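You operate a simulated robot arm through the tools that you are given. There is no shell and no other tool. Be economical: measure what you need, move in short steps, check, and stop when the job is done.

Carry out the task below with a simulated two-armed robot. There is one attempt and no reset: what you move stays moved.

TASK
On the open end of the bench with the blue door, fold the grey cloth in half and then in half again.
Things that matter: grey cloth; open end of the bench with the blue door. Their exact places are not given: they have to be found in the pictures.

It is judged by the outcome, as a careful person would: the job done as asked, and still so three seconds after it is handed in. It fails if anything else is knocked over, pushed out of place, dropped, spilled or broken. Flat cloth is picked up by pressing the open fingertips on it (5 to 10 N) and closing them slowly along it; thin cloth reads only 2 to 8 mm in the jaws.

THE ROBOT
Two 7-joint arms with two-finger grippers on one trunk, on a base that drives. Base frame: it is fixed to the floor where the robot stands at the start and does not move with it; the origin is under the middle of the robot, x ahead of it, y to its left, z up. Lengths are in m, angles in rad, forces in N, time in s.
The left shoulder is at the start at [0.166, 0.216, 0.984], the right one opposite. With the tool pointing down near the work surface each hand reaches from about 0.1 to 0.9 m from the robot's upright axis, wherever it stands, measured 20 degrees to its own side. Places, roughly: open end of the bench with the blue door [0.7, 0, 0.9]. Payload 3.18 kg a hand.
Tool frame (each hand has its own): the origin (TCP) lies between the finger pads and is the grasp point; the fingertips stand 0.03 m ahead of it; z points along the fingers, y is the line along which they close. Largest opening 0.144 m; the body of the gripper starts 0.103 m behind the TCP.
Orientation is that of the tool frame in the base frame, as a unit quaternion [x, y, z, w]. With the fingers straight down and closing along the base's y, the tool's x points along the base's -x, its y along +y and its z along -z.

THE INTERFACE
- The arms move only by the tool servo_tool. It takes "left_targets", "right_targets" or both (then of equal length, played together; a hand with none holds still); each is a list of rows, each a list of 7 numbers: the shift along the tool's x, y, z in m, then the turn, a rotation vector about the tool's x, y, z in rad, then the opening in per cent of the stroke, from 0 (shut) to 100 (fully open). In form: [[dx, dy, dz, rx, ry, rz, grip], ...]. A call has 1 to 20 rows; each row shifts and turns the commanded pose from where the row before left it, along the tool's axes as they then stand. Rows are played at 5 a second. More than 0.05 m and 0.15 rad between two rows, or a gripper value outside its range, and nothing of the call is played. A pose out of reach is approached as far as the arm can. The call stops where the force on the tool passes 40 N (or 10 N more than at its start, if that is more) or the arm is blocked; 0.2 s more then pass. The fingers move at their own pace and stop on an object; they squeeze with about 37 N. The grip force told is the motor's: it shows also when the fingers shut on nothing. Time passes only in rows, and 0.2 s behind the last, so rows that do not move let the fingers close. It gives the time, the measured TCP pose, the force on the tool (base axes), the opening and the grip force at its end, in the units of the frame above (readings bear some noise), with the torque about the TCP (base axes, N m) and any sound that the robot's microphone picked up, and new pictures: "views" is both (left out), scene, wrist or none (wrist: the cameras of the hands that moved).
- Cameras (640 x 400 px; columns grow to the right, rows downward): "scene" is now at [0.3211, 0.0121, 1.1877]; the picture's right is [0.13, -0.99, 0.00], its down [-0.26, -0.04, -0.96] and it looks along [0.96, 0.13, -0.26] (base axes); focal length 214 px, centre (320, 200). "left" rides on the left gripper at [0.077, -0.016, -0.143] in its tool frame; the picture's right is [0.21, 0.98, 0.00], its down [-0.84, 0.18, -0.51] and it looks along [-0.50, 0.11, 0.86] (tool axes); focal length 218 px, centre (320, 200). "right" rides on the right gripper at [0.076, 0.016, -0.143] in its tool frame; the picture's right is [-0.21, 0.98, 0.00], its down [-0.84, -0.18, -0.51] and it looks along [-0.50, -0.11, 0.86] (tool axes); focal length 218 px, centre (320, 200).
- raise_lower(by): slides the trunk up (or, below 0, down) by that many m; the arms and the scene camera ride with it, the base frame stays. It gives what a move gives, with no picture.
- drive_base(legs): drives the robot by 1 to 6 legs, each [ahead, left, turn to the left] in m, m and rad, along the robot's own axes; the way and the turn of a leg run together, so that a leg with both is an arc; at most 1.5 m and 3.142 rad a leg. The arms and the cameras ride along, it lands a little off, and it stops where it bumps. It gives what a move gives, and a new picture of the scene camera.
- aim_head(pan, tilt): turns the head with the scene camera to pan (to the left, within 1.396 rad either way) and tilt (down, from -0.506 to 1.204), counted from straight ahead of the robot. It gives what a move gives, and a new picture of the scene camera.
- measure_at(camera, pixels): for up to 12 pixels [column, row] of the newest picture of that camera ("zoom" is the newest enlarged one), the place [x, y, z] in the base frame of the surface seen there, good to about 0.003 m. No time passes.
- zoom(camera, box): a new picture of the part [left, top, right, bottom] of that camera's present view, enlarged. No time passes.
- sign_off(): hands the job in; it is judged then, once.

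Go step by step. Measure first, check grasps and placings, and put right what went wrong. The budget is 80 turns and 260 pictures, counting those below and the enlarged ones. Unless the task says otherwise, let go and move clear before handing in.

The tools are called after "Emit:" by a JSON object that holds its "name" and its "arguments". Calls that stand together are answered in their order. servo_tool: Moves the arms, as the interface text tells. Its arguments: {"type":"object","properties":{"left_targets":{"type":"array"},"right_targets":{"type":"array"},"views":{"type":"string","enum":["both","scene","wrist","none"]}},"required":[]} The other tools are called the same way: raise_lower (by) slides the trunk up or down; drive_base (legs) drives the base; aim_head (pan, tilt) turns the head that bears the scene camera; measure_at (camera, pixels) gives the place of the surface under pixels of a picture; zoom (camera, box) takes an enlarged picture of a part of a camera's view; sign_off () hands the job in.

At the start:

```text
t: 0.0
left_eef_pos: [0.3923, 0.1477, 1.1186]
left_orientation: [0.009, 1.0, -0.001, 0.0]
left_force: [3.8, 116.1, -61.7]
left_ft_torque: [-16.19, -5.09, -10.61]
left_width: 0.1441
left_gripper_force: 0.1
right_eef_pos: [0.4625, -0.1747, 1.0935]
right_orientation: [0.0, 1.0, 0.0, 0.0]
right_force: [-0.4, -0.6, -0.4]
right_ft_torque: [0.02, 0.03, -0.01]
right_width: 0.144
right_gripper_force: 0.0
trunk travel left (down, up): [-0.075, 0.294]
robot x, y, heading: [-0.0011, 0.0018, 0.003]
head pan, tilt: [0.33, 0.387]
```

scene: 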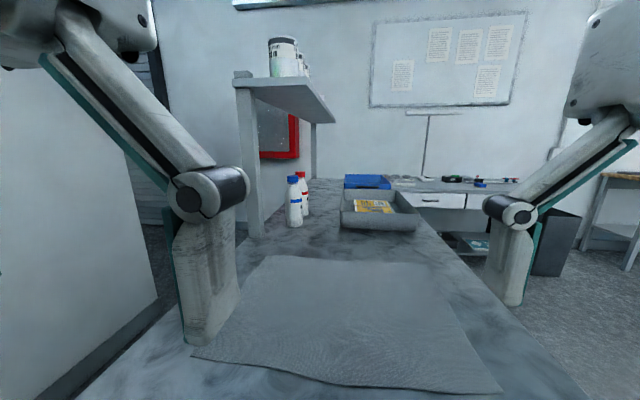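
right: 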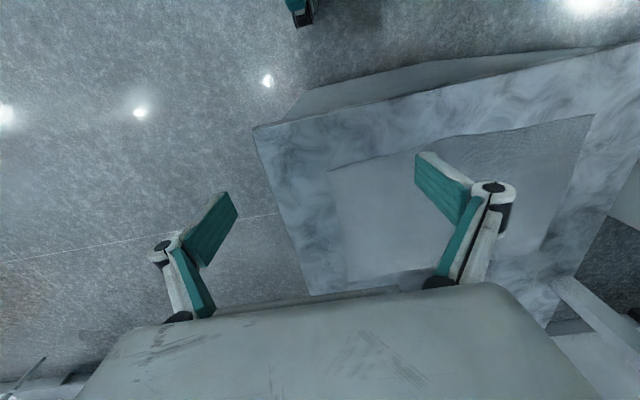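
left: 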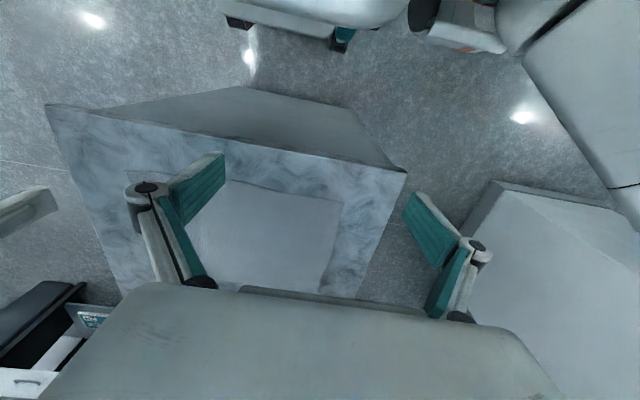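

The scene shows the grey cloth, with corners near (262,255), (425,262), (500,392) and (195,355). The left hand reads about 130 N at rest, so it may be touching something. I'll tilt the head down for a better view and measure the corners before moving.

Emit:
{"name": "aim_head", "arguments": {"pan": 0.0, "tilt": 0.75}}

Emit:
{"name": "zoom", "arguments": {"camera": "left", "box": [0, 0, 640, 400]}}

```text
t: 0.8
left_eef_pos: [0.395, 0.1482, 1.117]
left_orientation: [0.002, 1.0, 0.0, -0.002]
left_force: [69.3, 7.0, -15.9]
left_ft_torque: [-0.43, 10.15, 2.99]
left_width: 0.144
left_gripper_force: 0.1
right_eef_pos: [0.4632, -0.1751, 1.0944]
right_orientation: [0.0, 1.0, 0.0, 0.0]
right_force: [-0.1, -0.3, 0.7]
right_ft_torque: [0.0, -0.01, 0.0]
right_width: 0.144
right_gripper_force: 0.1
trunk travel left (down, up): [-0.075, 0.294]
robot x, y, heading: [-0.0, 0.0004, 0.0]
head pan, tilt: [0.0, 0.75]
```

scene: 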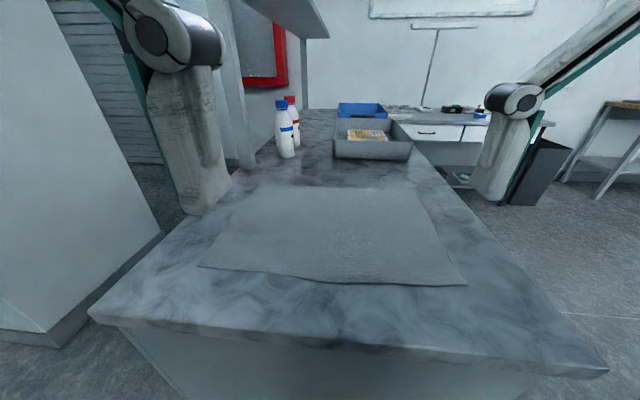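

```text
1.00 times, centred on (320, 200) of left (not enlarged: the box is as wide or as high as the picture)
```

zoom: 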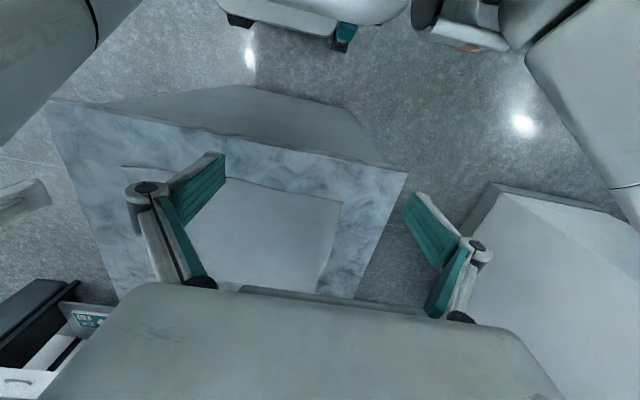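

The cloth is now clear, with corners about (245,186), (415,188), (466,285) and (199,267). I'll measure these, the bench edges, and the white cabinet on the left that the left arm may be touching.

Emit:
{"name": "measure_at", "arguments": {"camera": "scene", "pixels": [[246, 188], [414, 190], [464, 283], [202, 266], [330, 280], [330, 192], [95, 313], [600, 368], [158, 232], [40, 325], [225, 200], [345, 155]]}}

Emit:
{"name": "zoom", "arguments": {"camera": "scene", "box": [60, 0, 300, 150]}}

Emit:
{"name": "measure_at", "arguments": {"camera": "left", "pixels": [[494, 182], [450, 290], [405, 172], [435, 240], [340, 205], [520, 200]]}}

```text
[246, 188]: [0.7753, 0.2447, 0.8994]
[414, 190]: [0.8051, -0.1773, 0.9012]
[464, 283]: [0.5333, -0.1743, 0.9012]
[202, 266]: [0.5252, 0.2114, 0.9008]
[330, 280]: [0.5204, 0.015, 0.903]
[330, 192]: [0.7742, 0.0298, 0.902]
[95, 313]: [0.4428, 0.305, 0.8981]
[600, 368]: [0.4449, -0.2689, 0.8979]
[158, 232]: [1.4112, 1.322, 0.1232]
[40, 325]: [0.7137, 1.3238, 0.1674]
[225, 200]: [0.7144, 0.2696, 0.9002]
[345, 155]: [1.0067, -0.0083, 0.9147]
```

```text
2.67 times, centred on (180, 75) of scene
```

zoom: 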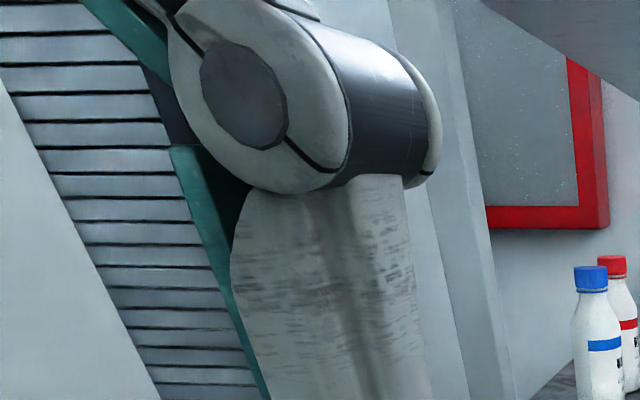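

```text
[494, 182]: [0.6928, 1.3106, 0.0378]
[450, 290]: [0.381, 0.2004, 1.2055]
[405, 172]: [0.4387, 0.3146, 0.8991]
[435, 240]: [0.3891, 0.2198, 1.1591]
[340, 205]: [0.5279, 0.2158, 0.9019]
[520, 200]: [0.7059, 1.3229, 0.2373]
```

Cloth spans x 0.53–0.80 and y −0.18 to 0.22 on the bench (z 0.90). The left hand hangs in free air, yet its force reading swings around. I'll hold still with both hands to see whether it settles before trusting it.

Emit:
{"name": "servo_tool", "arguments": {"left_targets": [[0, 0, 0, 0, 0, 0, 100], [0, 0, 0, 0, 0, 0, 100], [0, 0, 0, 0, 0, 0, 100]], "right_targets": [[0, 0, 0, 0, 0, 0, 100], [0, 0, 0, 0, 0, 0, 100], [0, 0, 0, 0, 0, 0, 100]], "views": "wrist"}}

```text
t: 1.6
left_eef_pos: [0.3974, 0.1497, 1.1165]
left_orientation: [0.003, 1.0, 0.001, -0.001]
left_force: [78.9, 12.4, -9.9]
left_ft_torque: [-1.32, 11.74, 3.48]
left_width: 0.1442
left_gripper_force: 0.1
right_eef_pos: [0.4634, -0.1746, 1.0947]
right_orientation: [0.0, 1.0, 0.0, 0.0]
right_force: [-0.5, 0.6, 0.1]
right_ft_torque: [0.0, 0.03, -0.02]
right_width: 0.1439
right_gripper_force: 0.1
trunk travel left (down, up): [-0.075, 0.294]
robot x, y, heading: [0.0022, -0.0009, 0.001]
head pan, tilt: [0.0, 0.75]
```

right: 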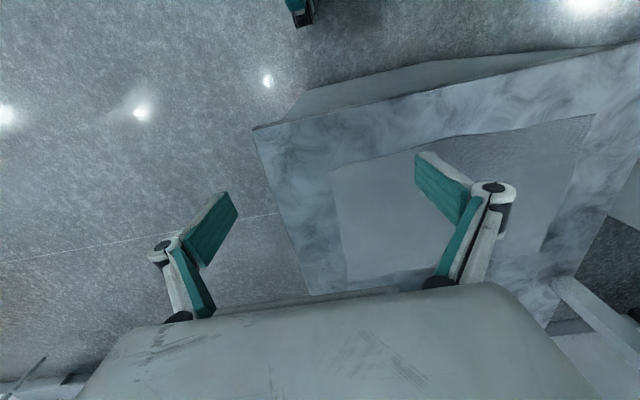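
left: 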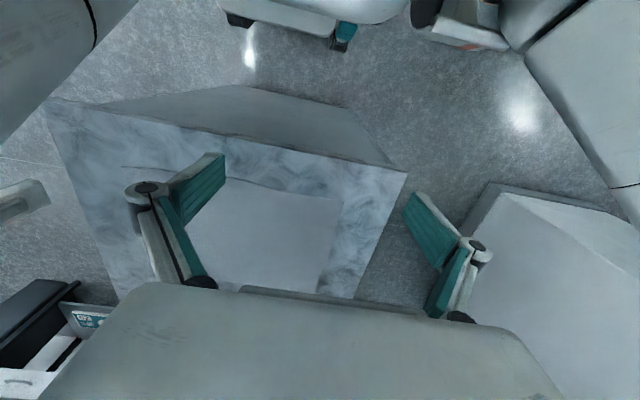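

The left force stays at about 79 N toward +x, acting roughly 0.15 m above the TCP. That means the gripper body is leaning on the head, and the force turned when the head panned. I'll move the left hand forward and left, away from it.

Emit:
{"name": "servo_tool", "arguments": {"left_targets": [[-0.02, 0.005, 0, 0, 0, 0, 100], [-0.03, 0.01, 0, 0, 0, 0, 100], [-0.03, 0.02, 0, 0, 0, 0, 100], [-0.02, 0.02, 0, 0, 0, 0, 100], [0, 0, 0, 0, 0, 0, 100]], "views": "both"}}

```text
t: 2.8
left_eef_pos: [0.4934, 0.2022, 1.1178]
left_orientation: [0.009, 1.0, -0.001, 0.002]
left_force: [0.1, 0.3, 0.2]
left_ft_torque: [0.02, 0.04, 0.01]
left_width: 0.1439
left_gripper_force: 0.0
right_eef_pos: [0.4641, -0.1742, 1.0951]
right_orientation: [0.0, 1.0, 0.0, 0.0]
right_force: [-0.2, 0.3, 0.0]
right_ft_torque: [0.01, -0.03, 0.0]
right_width: 0.1442
right_gripper_force: 0.1
trunk travel left (down, up): [-0.075, 0.294]
robot x, y, heading: [0.0003, 0.0022, 0.0]
head pan, tilt: [0.0, 0.75]
```

scene: 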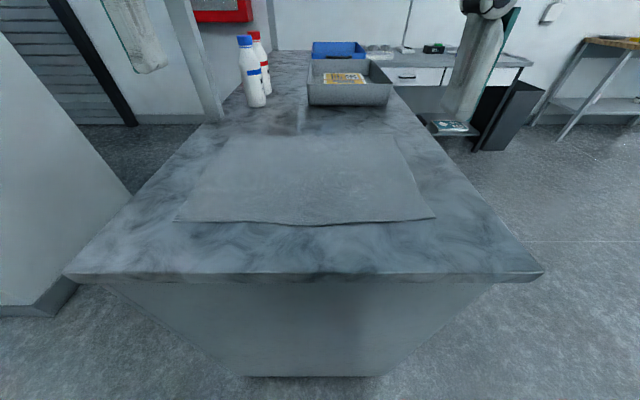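
left: 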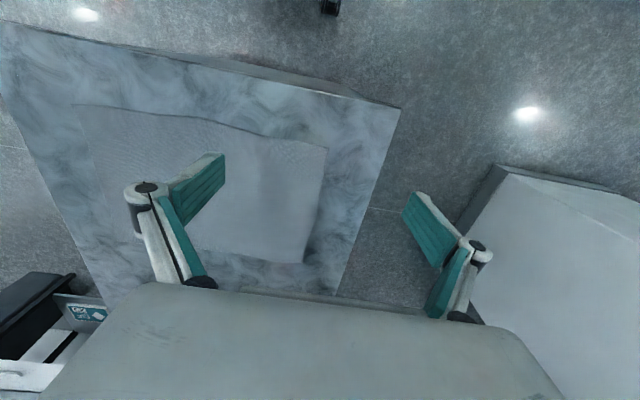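

That cleared it: the left force is now zero and the head has swung to its true pose. The cloth is fully visible, so I'll zoom in and measure its corners.

Emit:
{"name": "zoom", "arguments": {"camera": "scene", "box": [160, 110, 460, 290]}}

Emit:
{"name": "measure_at", "arguments": {"camera": "scene", "pixels": [[228, 136], [393, 136], [433, 215], [178, 219], [300, 222], [310, 136], [68, 276], [540, 274], [310, 105], [200, 180], [414, 178], [310, 180]]}}

Emit:
{"name": "measure_at", "arguments": {"camera": "left", "pixels": [[327, 148], [302, 262], [78, 108], [240, 127], [310, 200]]}}

```text
2.13 times, centred on (310, 200) of scene
```

zoom: 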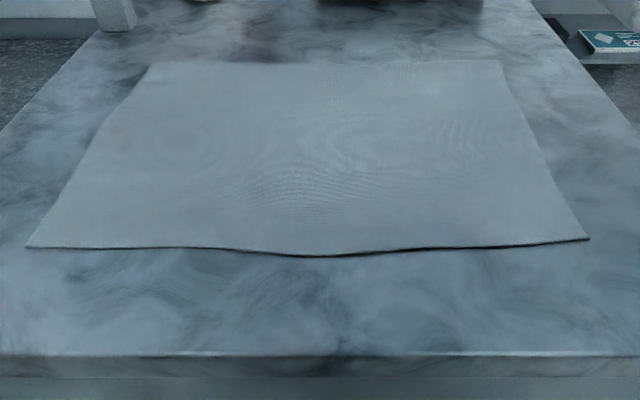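

```text
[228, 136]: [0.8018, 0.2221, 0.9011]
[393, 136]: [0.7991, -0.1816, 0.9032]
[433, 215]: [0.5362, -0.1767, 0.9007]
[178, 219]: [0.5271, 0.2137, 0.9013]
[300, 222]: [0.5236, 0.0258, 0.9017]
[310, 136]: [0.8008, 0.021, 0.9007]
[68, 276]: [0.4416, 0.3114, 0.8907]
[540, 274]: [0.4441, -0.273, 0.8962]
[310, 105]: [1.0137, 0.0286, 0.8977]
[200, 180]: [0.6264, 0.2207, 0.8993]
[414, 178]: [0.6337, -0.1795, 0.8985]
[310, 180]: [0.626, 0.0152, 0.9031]
```

```text
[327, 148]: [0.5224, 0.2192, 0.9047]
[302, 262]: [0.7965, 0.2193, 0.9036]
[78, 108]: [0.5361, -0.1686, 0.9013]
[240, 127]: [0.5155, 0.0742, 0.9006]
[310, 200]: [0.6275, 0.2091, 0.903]
```

The cloth is 0.27 m (x 0.53–0.80) by 0.40 m (y −0.18 to 0.22). I'll fold the near edge to the far edge with both hands, then the right half over the left. First I move both hands forward and turn them 90° so they close along x.

Emit:
{"name": "servo_tool", "arguments": {"left_targets": [[-0.04, 0, 0, 0, 0, 0, 60], [0, 0, 0, 0, 0, 0.1428, 50], [0, 0, 0, 0, 0, 0.1428, 50], [0, 0, 0, 0, 0, 0.1428, 50], [0, 0, 0, 0, 0, 0.1428, 50], [0, 0, 0, 0, 0, 0.1428, 50], [0, 0, 0, 0, 0, 0.1428, 50], [0, 0, 0, 0, 0, 0.1428, 50], [0, 0, 0, 0, 0, 0.1428, 50], [0, 0, 0, 0, 0, 0.1428, 50], [0, 0, 0, 0, 0, 0.1428, 50], [0, 0, 0, 0, 0, 0.1428, 50], [0, 0, 0, 0, 0, 0, 50]], "right_targets": [[-0.05, 0, 0, 0, 0, 0, 60], [-0.02, 0, 0, 0, 0, -0.1428, 50], [0, 0, 0, 0, 0, -0.1428, 50], [0, 0, 0, 0, 0, -0.1428, 50], [0, 0, 0, 0, 0, -0.1428, 50], [0, 0, 0, 0, 0, -0.1428, 50], [0, 0, 0, 0, 0, -0.1428, 50], [0, 0, 0, 0, 0, -0.1428, 50], [0, 0, 0, 0, 0, -0.1428, 50], [0, 0, 0, 0, 0, -0.1428, 50], [0, 0, 0, 0, 0, -0.1428, 50], [0, 0, 0, 0, 0, -0.1428, 50], [0, 0, 0, 0, 0, 0, 50]], "views": "both"}}

```text
t: 5.8
left_eef_pos: [0.418, 0.0871, 1.0141]
left_orientation: [0.425, 0.904, -0.044, 0.029]
left_force: [-1.5, 0.7, 0.5]
left_ft_torque: [-0.01, -0.07, -0.02]
left_width: 0.0719
left_gripper_force: 0.0
left hand out of reach, approached as far as the arm can: row 1, 2, 3, 4, 5, 6, 7, 8, 9, 10, 11, 12
right_eef_pos: [0.4308, -0.0722, 1.0146]
right_orientation: [-0.418, 0.907, 0.038, 0.032]
right_force: [0.2, 0.8, 0.3]
right_ft_torque: [0.02, -0.06, -0.03]
right_width: 0.0721
right_gripper_force: 0.0
right hand out of reach, approached as far as the arm can: row 2, 3, 4, 5, 6, 7, 8, 9, 10, 11, 12
trunk travel left (down, up): [-0.075, 0.294]
robot x, y, heading: [0.0013, 0.001, 0.003]
head pan, tilt: [0.0, 0.75]
stopped in row 13 (left hand): the arm was blocked; the commanded pose is now the measured one
```

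scene: 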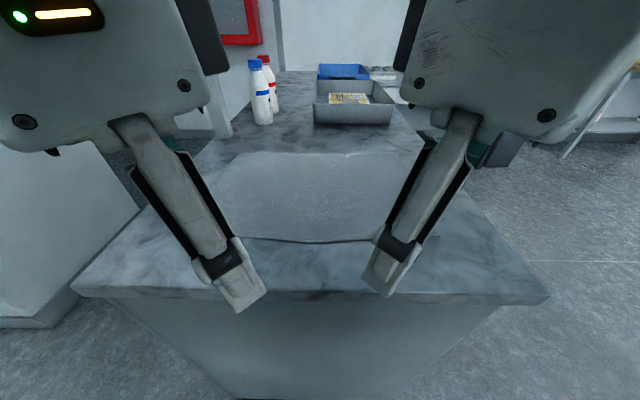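
right: 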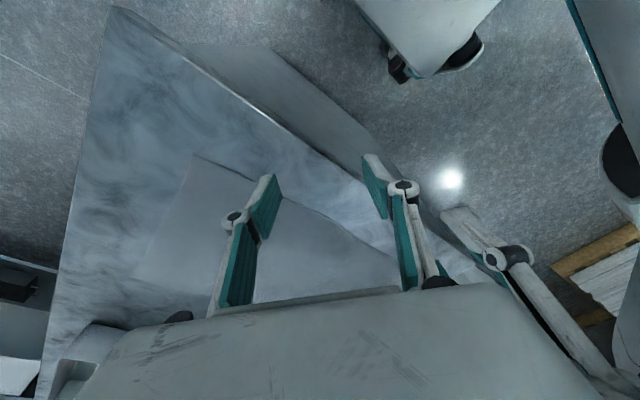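
left: 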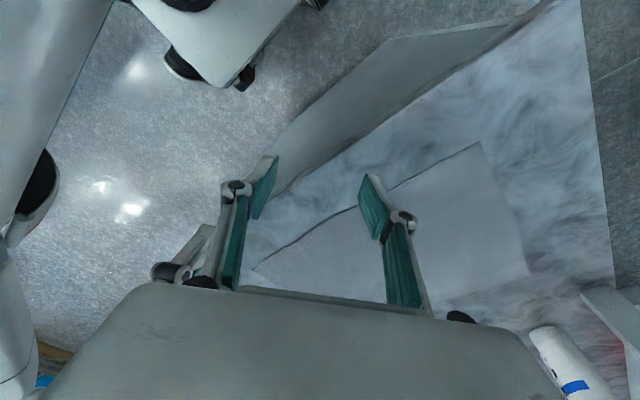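

At this height the outward turn ran out of wrist range at about 50°, and both hands drifted. I'll turn the other way instead, to 45° inward. That also lines the closing direction up with the corner diagonals. First I correct the tilt and spread the hands.

Emit:
{"name": "servo_tool", "arguments": {"left_targets": [[0, 0, 0, -0.055, 0.09, 0, 50], [0.0385, 0.032, 0, 0, 0, 0, 50], [0, 0, 0, 0, 0, -0.139, 50], [0, 0, 0, 0, 0, -0.139, 50], [0, 0, 0, 0, 0, -0.139, 50], [0, 0, 0, 0, 0, -0.139, 50], [0, 0, 0, 0, 0, -0.139, 50], [0, 0, 0, 0, 0, -0.139, 50], [-0.025, 0.03, 0, 0, 0, -0.06, 50], [-0.03, 0, 0, 0, 0, 0, 50], [0, 0, 0, 0, 0, 0, 50]], "right_targets": [[0, 0, 0, 0.042, 0.09, 0, 50], [0.038, -0.0325, 0, 0, 0, 0, 50], [0, 0, 0, 0, 0, 0.1375, 50], [0, 0, 0, 0, 0, 0.1375, 50], [0, 0, 0, 0, 0, 0.1375, 50], [0, 0, 0, 0, 0, 0.1375, 50], [0, 0, 0, 0, 0, 0.1375, 50], [0, 0, 0, 0, 0, 0.1375, 50], [-0.025, -0.03, 0, 0, 0, 0.06, 50], [-0.03, 0, 0, 0, 0, 0, 50], [0, 0, 0, 0, 0, 0, 50]], "views": "scene"}}

```text
t: 8.2
left_eef_pos: [0.4524, 0.1443, 0.9968]
left_orientation: [-0.003, 1.0, 0.0, -0.001]
left_force: [-1.3, -0.4, -0.1]
left_ft_torque: [-0.02, -0.02, -0.01]
left_width: 0.0719
left_gripper_force: 0.1
left hand out of reach, approached as far as the arm can: row 1, 2
right_eef_pos: [0.4675, -0.1221, 0.997]
right_orientation: [0.008, 1.0, -0.001, -0.002]
right_force: [-1.0, -0.1, 0.4]
right_ft_torque: [0.03, -0.03, -0.04]
right_width: 0.072
right_gripper_force: 0.0
right hand out of reach, approached as far as the arm can: row 1, 2
trunk travel left (down, up): [-0.075, 0.294]
robot x, y, heading: [-0.0034, 0.0034, 0.0]
head pan, tilt: [0.0, 0.75]
```

scene: 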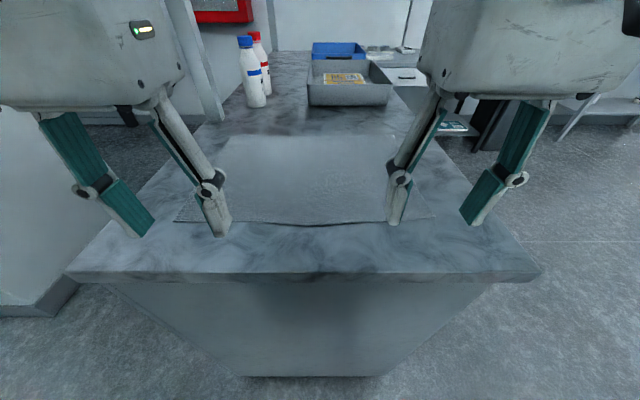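

Both hands are back at the straight-down default at z 1.0. Next I move them over the near corners and turn 45° inward.

Emit:
{"name": "servo_tool", "arguments": {"left_targets": [[-0.044, 0.02, 0, 0, 0, 0, 40], [-0.044, 0.04, 0, 0, 0, 0, 40], [0, 0, 0, 0, 0, -0.131, 40], [0, 0, 0, 0, 0, -0.131, 40], [0, 0, 0, 0, 0, -0.131, 40], [0, 0, 0, 0, 0, -0.131, 40], [0, 0, 0, 0, 0, -0.131, 40], [0, 0, 0, 0, 0, -0.131, 40], [0, 0, 0, 0, 0, 0, 40]], "right_targets": [[-0.04, -0.02, 0, 0, 0, 0, 40], [-0.0375, -0.023, 0, 0, 0, 0, 40], [0, 0, 0, 0, 0, 0.131, 40], [0, 0, 0, 0, 0, 0.131, 40], [0, 0, 0, 0, 0, 0.131, 40], [0, 0, 0, 0, 0, 0.131, 40], [0, 0, 0, 0, 0, 0.131, 40], [0, 0, 0, 0, 0, 0.131, 40], [0, 0, 0, 0, 0, 0, 40]], "views": "both"}}

```text
refused: row 2 steps farther than a row can; nothing moved
```

Emit:
{"name": "servo_tool", "arguments": {"left_targets": [[-0.04, 0.025, 0, 0, 0, 0, 40], [-0.04, 0.025, 0, 0, 0, 0, 40], [-0.008, 0.01, 0, 0, 0, 0, 40], [0, 0, 0, 0, 0, -0.131, 40], [0, 0, 0, 0, 0, -0.131, 40], [0, 0, 0, 0, 0, -0.131, 40], [0, 0, 0, 0, 0, -0.131, 40], [0, 0, 0, 0, 0, -0.131, 40], [0, 0, 0, 0, 0, -0.131, 40], [0, 0, 0, 0, 0, 0, 40]], "right_targets": [[-0.035, -0.02, 0, 0, 0, 0, 40], [-0.035, -0.02, 0, 0, 0, 0, 40], [-0.0075, -0.003, 0, 0, 0, 0, 40], [0, 0, 0, 0, 0, 0.131, 40], [0, 0, 0, 0, 0, 0.131, 40], [0, 0, 0, 0, 0, 0.131, 40], [0, 0, 0, 0, 0, 0.131, 40], [0, 0, 0, 0, 0, 0.131, 40], [0, 0, 0, 0, 0, 0.131, 40], [0, 0, 0, 0, 0, 0, 40]], "views": "both"}}

```text
t: 10.4
left_eef_pos: [0.5403, 0.2049, 0.9934]
left_orientation: [-0.387, 0.922, 0.003, -0.002]
left_force: [-0.5, 0.7, 0.2]
left_ft_torque: [-0.02, 0.0, 0.02]
left_width: 0.058
left_gripper_force: 0.0
right_eef_pos: [0.5469, -0.1642, 0.9958]
right_orientation: [0.392, 0.92, -0.002, -0.004]
right_force: [0.3, -0.2, 1.2]
right_ft_torque: [0.03, 0.01, -0.02]
right_width: 0.0576
right_gripper_force: 0.2
trunk travel left (down, up): [-0.075, 0.294]
robot x, y, heading: [-0.0017, -0.0001, -0.001]
head pan, tilt: [0.0, 0.75]
```

scene: 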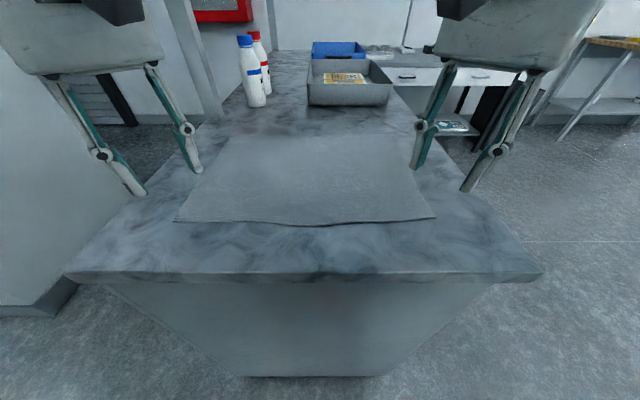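
right: 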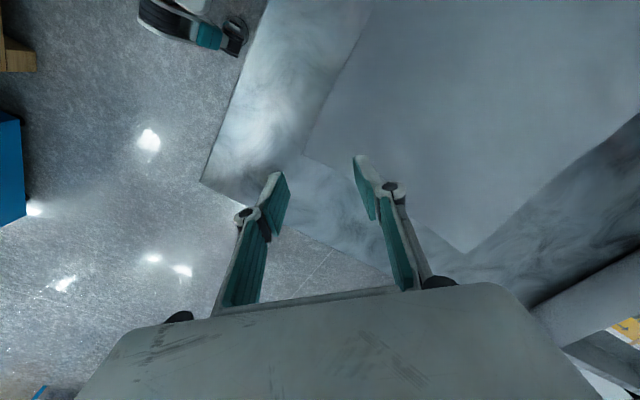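
left: 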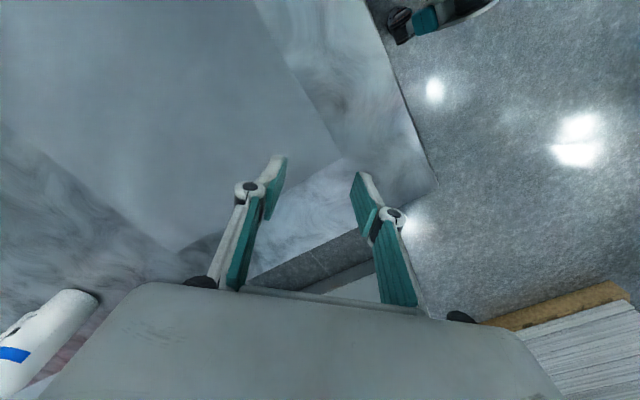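

The corners show clearly at left-cam (342,158) and right-cam (304,155). I'll measure them exactly to line up the pinch.

Emit:
{"name": "measure_at", "arguments": {"camera": "left", "pixels": [[340, 157], [250, 3], [182, 252], [335, 160], [348, 160]]}}

Emit:
{"name": "measure_at", "arguments": {"camera": "right", "pixels": [[306, 155], [372, 5], [460, 249], [310, 157], [298, 158]]}}

```text
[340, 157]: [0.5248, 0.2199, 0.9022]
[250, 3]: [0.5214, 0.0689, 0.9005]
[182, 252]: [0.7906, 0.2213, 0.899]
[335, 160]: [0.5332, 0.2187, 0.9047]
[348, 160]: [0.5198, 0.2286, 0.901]
```

```text
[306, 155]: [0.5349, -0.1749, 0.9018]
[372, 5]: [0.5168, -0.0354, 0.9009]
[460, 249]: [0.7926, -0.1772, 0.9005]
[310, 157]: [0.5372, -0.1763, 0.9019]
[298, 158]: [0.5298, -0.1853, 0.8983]
```

Corners are L (0.527, 0.220) and R (0.535, −0.177). I'll narrow the opening to 0.04 m, centre each hand slightly inside its corner, and descend to just above the cloth.

Emit:
{"name": "servo_tool", "arguments": {"left_targets": [[0, 0.008, 0, 0, 0, 0, 28], [0, 0, 0.03, 0, 0, 0, 28], [0, 0, 0.024, 0, 0, 0, 28], [0, 0, 0, 0, 0, 0, 28]], "right_targets": [[0, -0.0055, 0, 0, 0, 0, 28], [0, 0, 0.03, 0, 0, 0, 28], [0, 0, 0.026, 0, 0, 0, 28], [0, 0, 0, 0, 0, 0, 28]], "views": "wrist"}}

```text
t: 11.4
left_eef_pos: [0.5349, 0.2099, 0.9389]
left_orientation: [-0.386, 0.923, 0.002, -0.002]
left_force: [-0.1, -0.4, 0.8]
left_ft_torque: [0.03, -0.03, -0.01]
left_width: 0.0404
left_gripper_force: 0.1
right_eef_pos: [0.5395, -0.1686, 0.9402]
right_orientation: [0.39, 0.921, -0.002, -0.003]
right_force: [0.6, 0.3, 0.7]
right_ft_torque: [0.01, 0.0, -0.01]
right_width: 0.0401
right_gripper_force: 0.0
trunk travel left (down, up): [-0.075, 0.294]
robot x, y, heading: [0.0007, -0.0016, 0.003]
head pan, tilt: [0.0, 0.75]
```

right: 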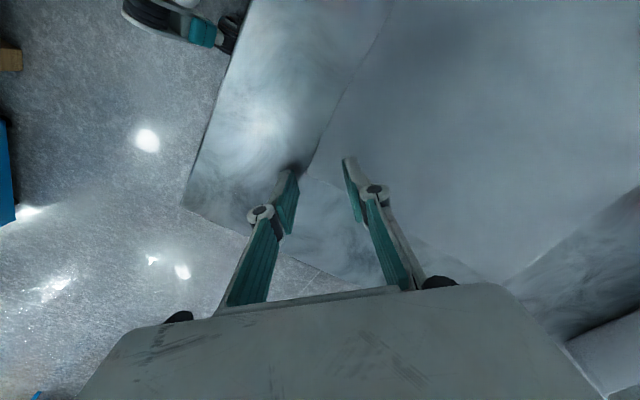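
left: 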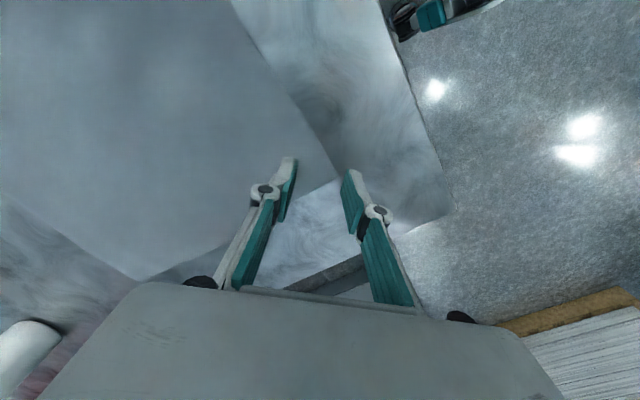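

In both views the corner lies between the fingertips. I'll press down slowly to contact.

Emit:
{"name": "servo_tool", "arguments": {"left_targets": [[0, 0, 0.006, 0, 0, 0, 28], [0, 0, 0.004, 0, 0, 0, 28], [0, 0, 0, 0, 0, 0, 28]], "right_targets": [[0, 0, 0.006, 0, 0, 0, 28], [0, 0, 0.005, 0, 0, 0, 28], [0, 0, 0, 0, 0, 0, 28]], "views": "none"}}

```text
t: 12.2
left_eef_pos: [0.5345, 0.2095, 0.931]
left_orientation: [-0.386, 0.923, 0.001, -0.001]
left_force: [0.3, 1.0, 3.1]
left_ft_torque: [-0.05, -0.07, -0.01]
left_width: 0.0405
left_gripper_force: 0.4
right_eef_pos: [0.5418, -0.1686, 0.9315]
right_orientation: [0.39, 0.921, -0.001, -0.002]
right_force: [1.7, -1.2, 9.1]
right_ft_torque: [0.17, -0.26, -0.04]
right_width: 0.0405
right_gripper_force: 0.1
trunk travel left (down, up): [-0.075, 0.294]
robot x, y, heading: [-0.0011, -0.0006, -0.002]
head pan, tilt: [0.0, 0.75]
```

The right hand presses 9 N and the left 3 N. I'll press the left a little more, then close both slowly.

Emit:
{"name": "servo_tool", "arguments": {"left_targets": [[0, 0, 0.002, 0, 0, 0, 28], [0, 0, 0, 0, 0, 0, 24], [0, 0, 0, 0, 0, 0, 20], [0, 0, 0, 0, 0, 0, 16], [0, 0, 0, 0, 0, 0, 12], [0, 0, 0, 0, 0, 0, 8], [0, 0, 0, 0, 0, 0, 4], [0, 0, 0, 0, 0, 0, 0], [0, 0, 0, 0, 0, 0, 0]], "right_targets": [[0, 0, 0, 0, 0, 0, 28], [0, 0, 0, 0, 0, 0, 24], [0, 0, 0, 0, 0, 0, 20], [0, 0, 0, 0, 0, 0, 16], [0, 0, 0, 0, 0, 0, 12], [0, 0, 0, 0, 0, 0, 8], [0, 0, 0, 0, 0, 0, 4], [0, 0, 0, 0, 0, 0, 0], [0, 0, 0, 0, 0, 0, 0]], "views": "both"}}

```text
t: 14.2
left_eef_pos: [0.5354, 0.2086, 0.9289]
left_orientation: [-0.386, 0.922, 0.0, -0.001]
left_force: [3.2, -0.9, 10.1]
left_ft_torque: [0.19, 0.43, 0.0]
left_width: 0.002
left_gripper_force: 29.9
right_eef_pos: [0.5414, -0.1698, 0.9292]
right_orientation: [0.391, 0.92, -0.001, -0.003]
right_force: [-0.3, 0.3, 0.7]
right_ft_torque: [0.01, 0.0, 0.03]
right_width: 0.0
right_gripper_force: 30.4
trunk travel left (down, up): [-0.075, 0.294]
robot x, y, heading: [-0.0019, 0.0004, -0.001]
head pan, tilt: [0.0, 0.75]
```

scene: 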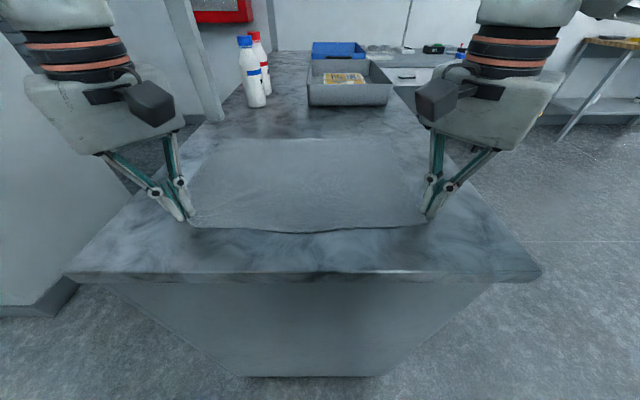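
right: 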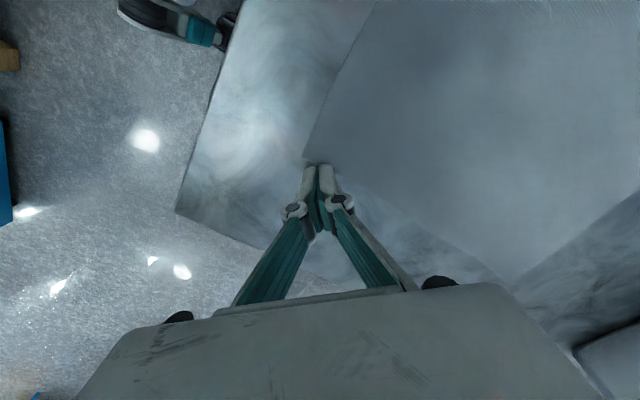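
left: 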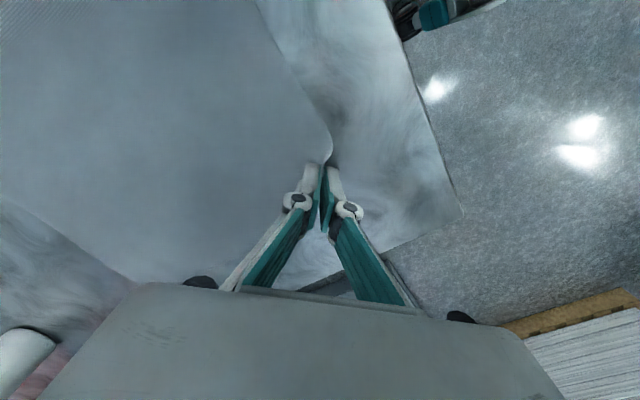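

The left has the cloth (2 mm), but the right shut on nothing. I'll raise the right slightly, reopen, shift 15 mm inward along the diagonal and press again.

Emit:
{"name": "servo_tool", "arguments": {"right_targets": [[0, 0, -0.015, 0, 0, 0, 5], [0, 0.008, 0, 0, 0, 0, 28], [0, 0.008, 0, 0, 0, 0, 28], [0, 0, 0.01, 0, 0, 0, 28], [0, 0, 0.005, 0, 0, 0, 28], [0, 0, 0.001, 0, 0, 0, 28], [0, 0, 0, 0, 0, 0, 28]], "views": "wrist"}}

```text
t: 15.8
left_eef_pos: [0.5333, 0.2092, 0.9286]
left_orientation: [-0.387, 0.922, 0.002, -0.002]
left_force: [1.1, 1.1, 7.9]
left_ft_torque: [0.01, 0.05, 0.01]
left_width: 0.0004
left_gripper_force: 32.7
right_eef_pos: [0.553, -0.1581, 0.9316]
right_orientation: [0.39, 0.921, -0.001, -0.002]
right_force: [3.9, -0.2, 21.4]
right_ft_torque: [0.3, -0.61, -0.06]
right_width: 0.0428
right_gripper_force: 1.1
trunk travel left (down, up): [-0.075, 0.294]
robot x, y, heading: [0.0004, 0.0016, 0.0]
head pan, tilt: [0.0, 0.75]
```

right: 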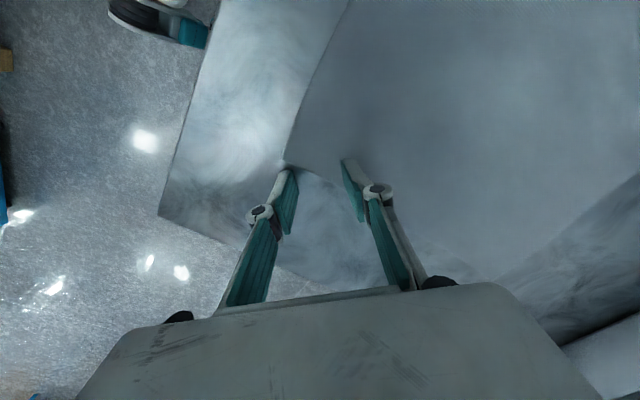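

Right presses 21 N with the outer finger on the corner at (285,165). I'll ease that off and close slowly. The left width now reads 0.4 mm, so I'll check that too.

Emit:
{"name": "servo_tool", "arguments": {"right_targets": [[0, 0, -0.001, 0, 0, 0, 28], [0, 0, -0.0005, 0, 0, 0, 25], [0, 0, 0, 0, 0, 0, 22], [0, 0, 0, 0, 0, 0, 19], [0, 0, 0, 0, 0, 0, 16], [0, 0, 0, 0, 0, 0, 13], [0, 0, 0, 0, 0, 0, 10], [0, 0, 0, 0, 0, 0, 7], [0, 0, 0, 0, 0, 0, 4], [0, 0, 0, 0, 0, 0, 0], [0, 0, 0, 0, 0, 0, 0]], "views": "wrist"}}

Emit:
{"name": "zoom", "arguments": {"camera": "left", "box": [240, 100, 440, 225]}}

Emit:
{"name": "zoom", "arguments": {"camera": "right", "box": [210, 100, 410, 225]}}

```text
t: 18.2
left_eef_pos: [0.5354, 0.2092, 0.9291]
left_orientation: [-0.386, 0.922, 0.001, -0.002]
left_force: [5.0, -6.2, 29.1]
left_ft_torque: [-0.29, -0.22, -0.05]
left_width: 0.0051
left_gripper_force: 36.2
right_eef_pos: [0.5529, -0.1591, 0.93]
right_orientation: [0.391, 0.92, -0.002, -0.004]
right_force: [-0.9, 1.2, 0.6]
right_ft_torque: [-0.05, 0.03, 0.04]
right_width: 0.0004
right_gripper_force: 34.6
trunk travel left (down, up): [-0.075, 0.294]
robot x, y, heading: [-0.0009, -0.0014, 0.001]
head pan, tilt: [0.0, 0.75]
```

right: 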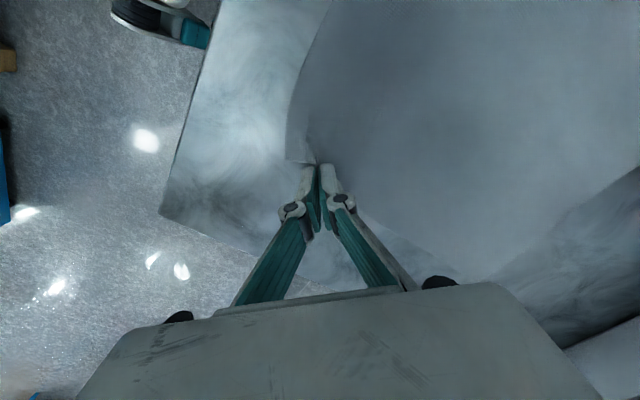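

```text
3.20 times, centred on (340, 162) of left
```

zoom: 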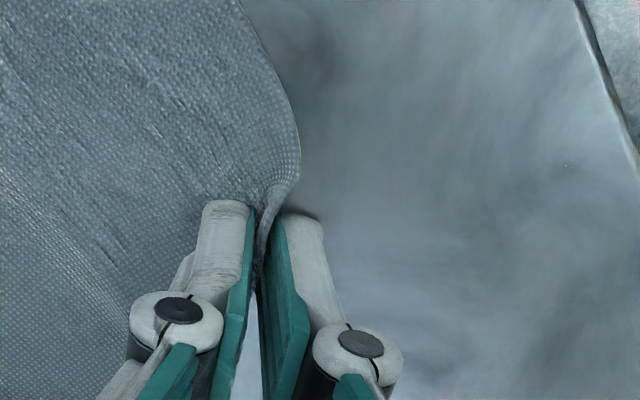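

```text
3.20 times, centred on (310, 162) of right
```

zoom: 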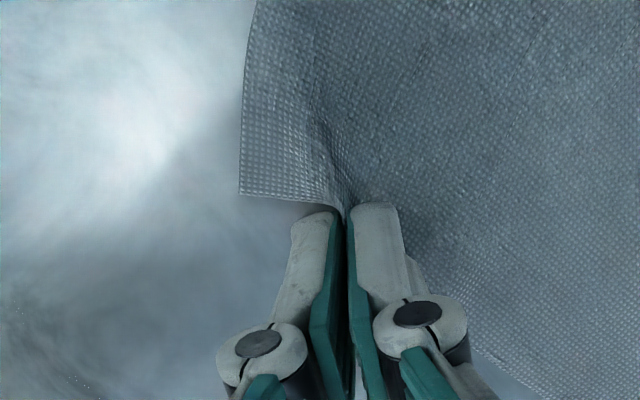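

In the zooms, cloth runs between the fingertips of both hands, and the width readings are noisy. I'll test with a small lift of both hands.

Emit:
{"name": "servo_tool", "arguments": {"left_targets": [[0, 0, -0.015, 0, 0, 0, 0], [0, 0, -0.025, 0, 0, 0, 0], [0, 0, 0, 0, 0, 0, 0]], "right_targets": [[0, 0, -0.015, 0, 0, 0, 0], [0, 0, -0.025, 0, 0, 0, 0], [0, 0, 0, 0, 0, 0, 0]], "views": "both"}}

```text
t: 19.0
left_eef_pos: [0.5362, 0.2103, 0.9664]
left_orientation: [-0.386, 0.923, 0.002, -0.004]
left_force: [-0.4, -0.1, -1.4]
left_ft_torque: [-0.01, 0.0, -0.01]
left_width: 0.0025
left_gripper_force: 33.5
right_eef_pos: [0.5538, -0.1578, 0.9674]
right_orientation: [0.39, 0.921, -0.002, -0.005]
right_force: [-0.6, 1.8, -2.5]
right_ft_torque: [0.02, 0.08, -0.01]
right_width: 0.0025
right_gripper_force: 30.4
trunk travel left (down, up): [-0.075, 0.294]
robot x, y, heading: [-0.0029, 0.0003, 0.001]
head pan, tilt: [0.0, 0.75]
```

scene: 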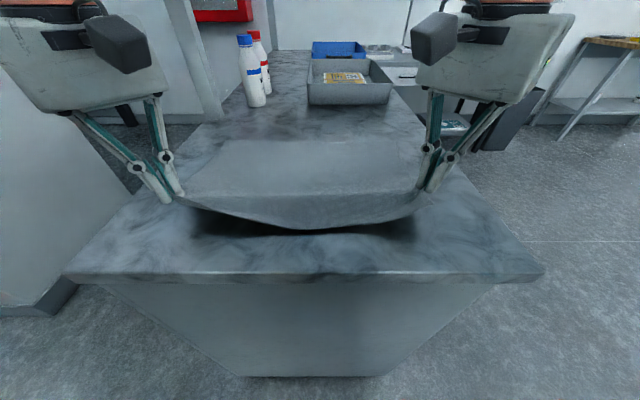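
right: 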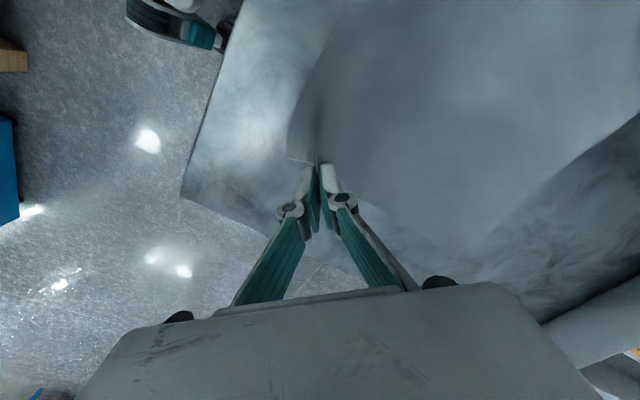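
left: 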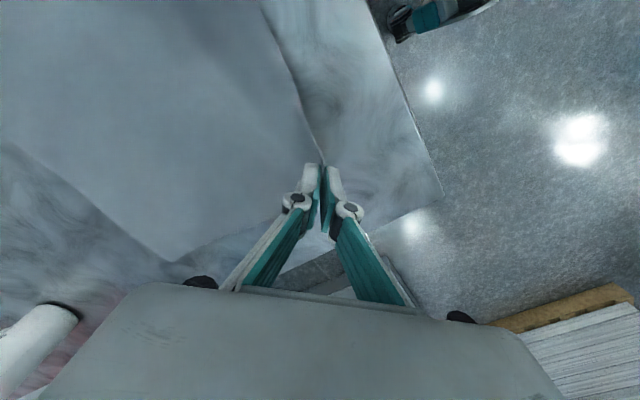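

Both hands hold and the near edge is lifted. Before carrying it to x≈0.79, I'll measure the shelf post and bottles on the left for clearance.

Emit:
{"name": "measure_at", "arguments": {"camera": "scene", "pixels": [[214, 115], [205, 70], [252, 100], [245, 40], [190, 10], [308, 95], [390, 100], [222, 118]]}}

```text
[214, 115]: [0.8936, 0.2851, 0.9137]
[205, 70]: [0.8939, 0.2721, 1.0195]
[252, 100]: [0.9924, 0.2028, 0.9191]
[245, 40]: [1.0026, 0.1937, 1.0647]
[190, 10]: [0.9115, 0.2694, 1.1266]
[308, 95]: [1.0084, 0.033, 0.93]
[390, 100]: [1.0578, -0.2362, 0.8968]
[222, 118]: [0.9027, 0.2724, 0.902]
```

The post starts at x 0.893, y 0.27, which leaves about 4–5 cm of clearance. I'll carry both corners over in an arc toward x≈0.79 and stop while still a few centimetres up.

Emit:
{"name": "servo_tool", "arguments": {"left_targets": [[-0.014, -0.0142, -0.03, 0, 0, 0, 0], [-0.0176, -0.0178, -0.03, 0, 0, 0, 0], [-0.0211, -0.0214, -0.025, 0, 0, 0, 0], [-0.0211, -0.0214, -0.01, 0, 0, 0, 0], [-0.0211, -0.0214, 0, 0, 0, 0, 0], [-0.0211, -0.0214, 0.01, 0, 0, 0, 0], [-0.0211, -0.0214, 0.025, 0, 0, 0, 0], [0, 0, 0, 0, 0, 0, 0]], "right_targets": [[-0.0126, 0.013, -0.03, 0, 0, 0, 0], [-0.0157, 0.0162, -0.03, 0, 0, 0, 0], [-0.0189, 0.0195, -0.025, 0, 0, 0, 0], [-0.0189, 0.0195, -0.01, 0, 0, 0, 0], [-0.0189, 0.0195, 0, 0, 0, 0, 0], [-0.0189, 0.0195, 0.01, 0, 0, 0, 0], [-0.0189, 0.0195, 0.025, 0, 0, 0, 0], [0, 0, 0, 0, 0, 0, 0]], "views": "both"}}

```text
t: 20.8
left_eef_pos: [0.729, 0.2097, 1.0302]
left_orientation: [-0.386, 0.923, 0.0, 0.0]
left_force: [-1.0, -0.3, 4.6]
left_ft_torque: [-0.02, -0.03, -0.01]
left_width: 0.0007
left_gripper_force: 33.2
right_eef_pos: [0.7295, -0.157, 1.0307]
right_orientation: [0.39, 0.921, -0.001, -0.002]
right_force: [-0.8, 0.2, 0.2]
right_ft_torque: [-0.06, -0.05, -0.01]
right_width: 0.0008
right_gripper_force: 31.2
trunk travel left (down, up): [-0.075, 0.294]
robot x, y, heading: [-0.0066, -0.0014, 0.004]
head pan, tilt: [0.0, 0.75]
```

scene: 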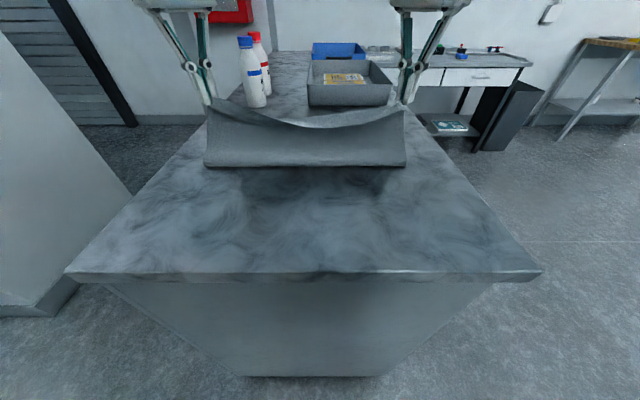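
right: 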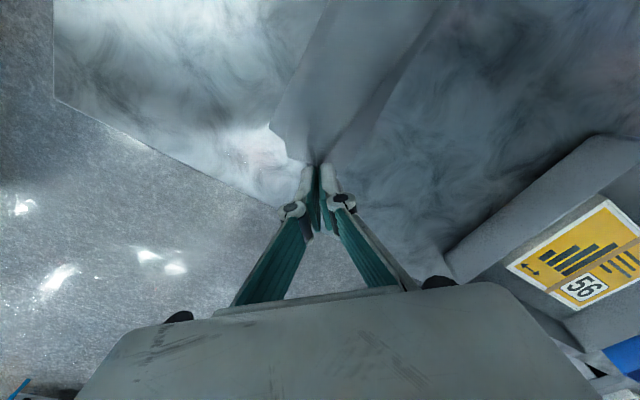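
left: 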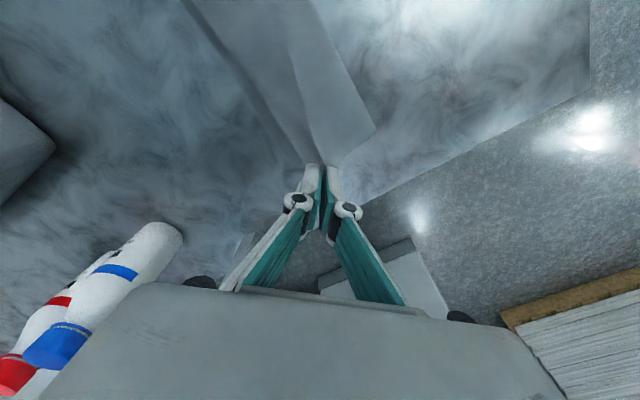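

The fold line sits at row ~165, as intended, and both corners are held. I'll finish the arc forward and down, almost to the lower layer.

Emit:
{"name": "servo_tool", "arguments": {"left_targets": [[-0.0211, -0.0214, 0.02, 0, 0, 0, 0], [-0.0211, -0.0214, 0.025, 0, 0, 0, 0], [0, 0, 0.025, 0, 0, 0, 0], [0, 0, 0.02, 0, 0, 0, 0], [0, 0, 0, 0, 0, 0, 0]], "right_targets": [[-0.0189, 0.0195, 0.02, 0, 0, 0, 0], [-0.0189, 0.0195, 0.025, 0, 0, 0, 0], [0, 0, 0.025, 0, 0, 0, 0], [0, 0, 0.02, 0, 0, 0, 0], [0, 0, 0, 0, 0, 0, 0]], "views": "both"}}

```text
t: 22.0
left_eef_pos: [0.7906, 0.2094, 0.938]
left_orientation: [-0.386, 0.922, 0.001, -0.002]
left_force: [-0.7, 1.8, 1.7]
left_ft_torque: [0.05, 0.03, 0.02]
left_width: 0.003
left_gripper_force: 30.9
right_eef_pos: [0.7831, -0.1583, 0.9388]
right_orientation: [0.391, 0.921, -0.001, -0.002]
right_force: [0.4, -0.4, 0.1]
right_ft_torque: [-0.02, -0.02, 0.02]
right_width: 0.0026
right_gripper_force: 30.4
trunk travel left (down, up): [-0.075, 0.294]
robot x, y, heading: [-0.0016, 0.0007, -0.001]
head pan, tilt: [0.0, 0.75]
```

scene: 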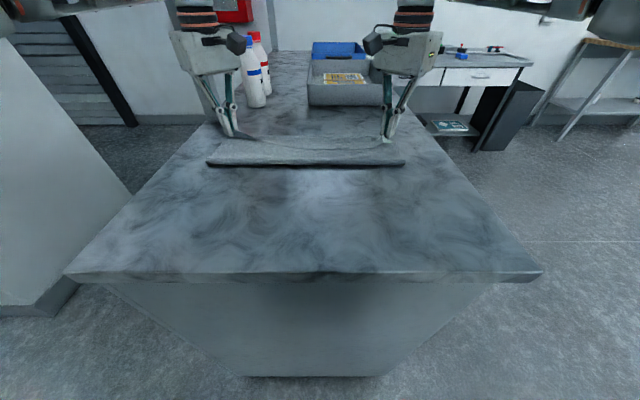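
right: 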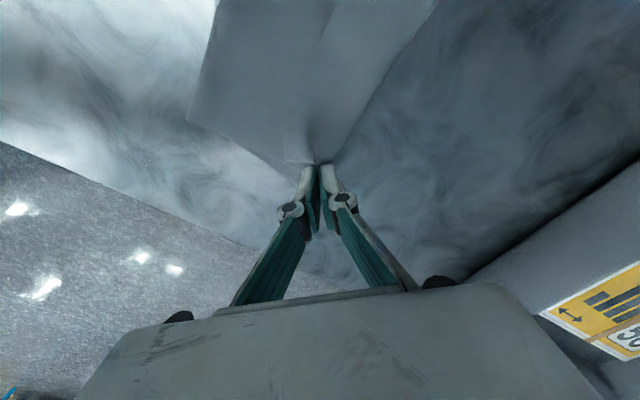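
left: 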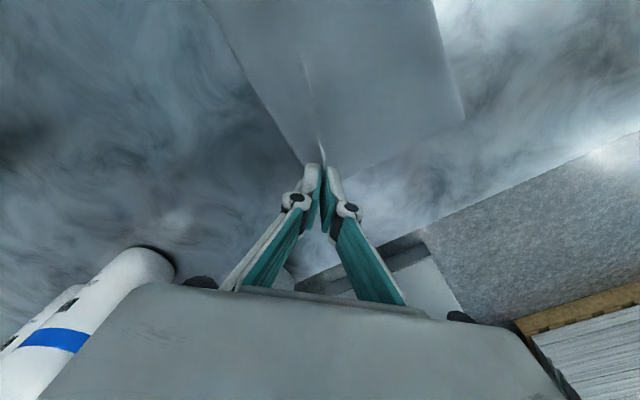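

Both corners are just above the lower layer. I'll zoom to check alignment before releasing.

Emit:
{"name": "zoom", "arguments": {"camera": "left", "box": [200, 60, 440, 210]}}

Emit:
{"name": "zoom", "arguments": {"camera": "right", "box": [200, 60, 440, 210]}}

Emit:
{"name": "zoom", "arguments": {"camera": "scene", "box": [190, 90, 430, 190]}}

```text
2.67 times, centred on (320, 135) of left
```

zoom: 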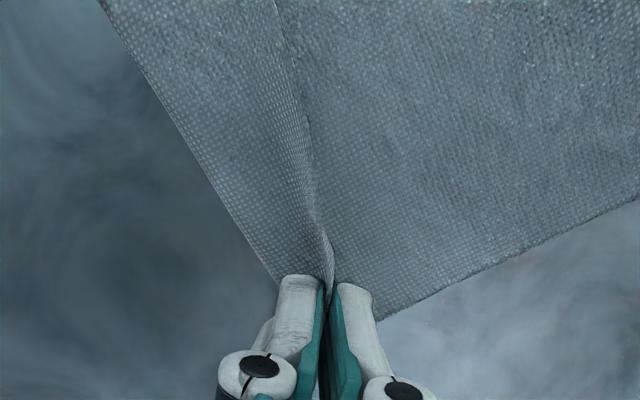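

```text
2.67 times, centred on (320, 135) of right
```

zoom: 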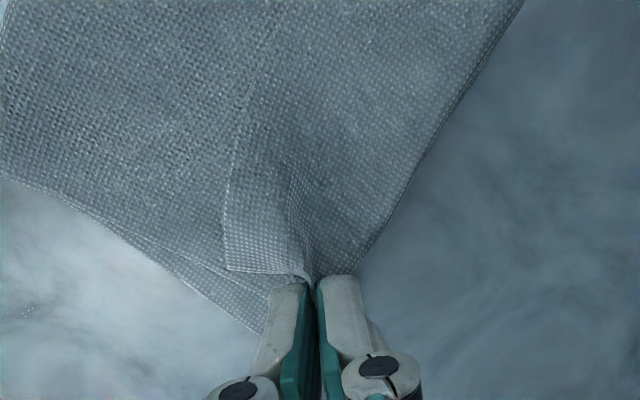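

```text
2.67 times, centred on (310, 140) of scene
```

zoom: 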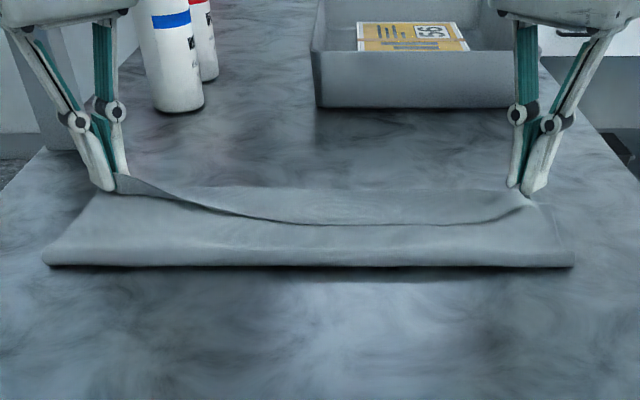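

The corners line up, but the middle of the held edge sags back about 4 cm because the hands are slightly too close together. I'll lift a little, spread and pull forward 8 mm each, and set down again.

Emit:
{"name": "servo_tool", "arguments": {"left_targets": [[0, 0, -0.02, 0, 0, 0, 0], [0, 0, -0.02, 0, 0, 0, 0], [-0.006, 0, 0, 0, 0, 0, 0], [-0.0055, 0, 0, 0, 0, 0, 0], [0, 0, 0, 0, 0, 0, 0]], "right_targets": [[0, 0, -0.02, 0, 0, 0, 0], [0, 0, -0.02, 0, 0, 0, 0], [-0.006, 0, 0, 0, 0, 0, 0], [-0.0055, 0, 0, 0, 0, 0, 0], [0, 0, 0, 0, 0, 0, 0]], "views": "scene"}}

Emit:
{"name": "zoom", "arguments": {"camera": "scene", "box": [190, 90, 430, 190]}}

```text
t: 23.2
left_eef_pos: [0.7998, 0.2182, 0.9769]
left_orientation: [-0.386, 0.922, 0.001, -0.003]
left_force: [1.4, -1.9, 0.1]
left_ft_torque: [-0.15, -0.05, 0.02]
left_width: 0.0039
left_gripper_force: 42.3
right_eef_pos: [0.7925, -0.1661, 0.9772]
right_orientation: [0.391, 0.921, -0.003, -0.004]
right_force: [0.4, 1.2, 1.5]
right_ft_torque: [0.06, -0.04, -0.05]
right_width: 0.0029
right_gripper_force: 39.3
trunk travel left (down, up): [-0.075, 0.294]
robot x, y, heading: [-0.0006, -0.0006, -0.004]
head pan, tilt: [0.0, 0.75]
```

scene: 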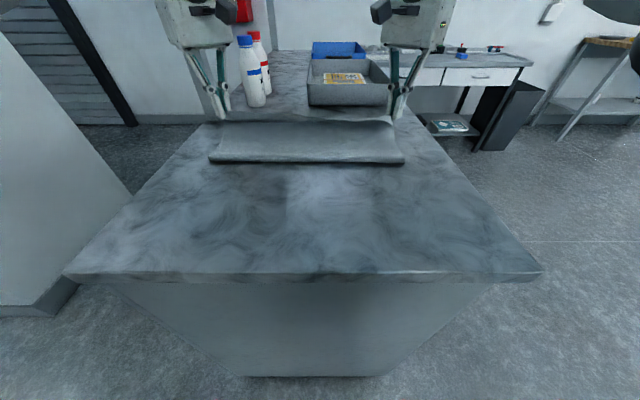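

```text
2.67 times, centred on (310, 140) of scene
```

zoom: 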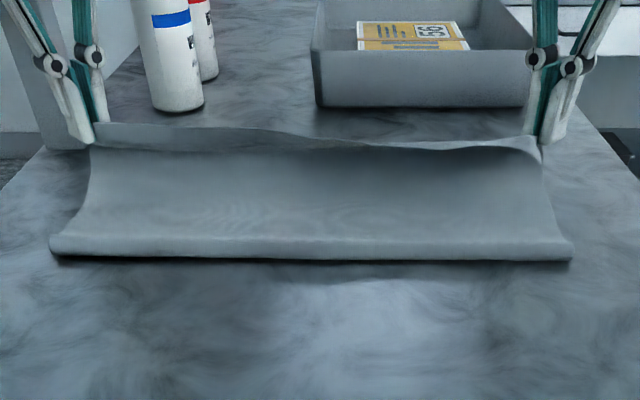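

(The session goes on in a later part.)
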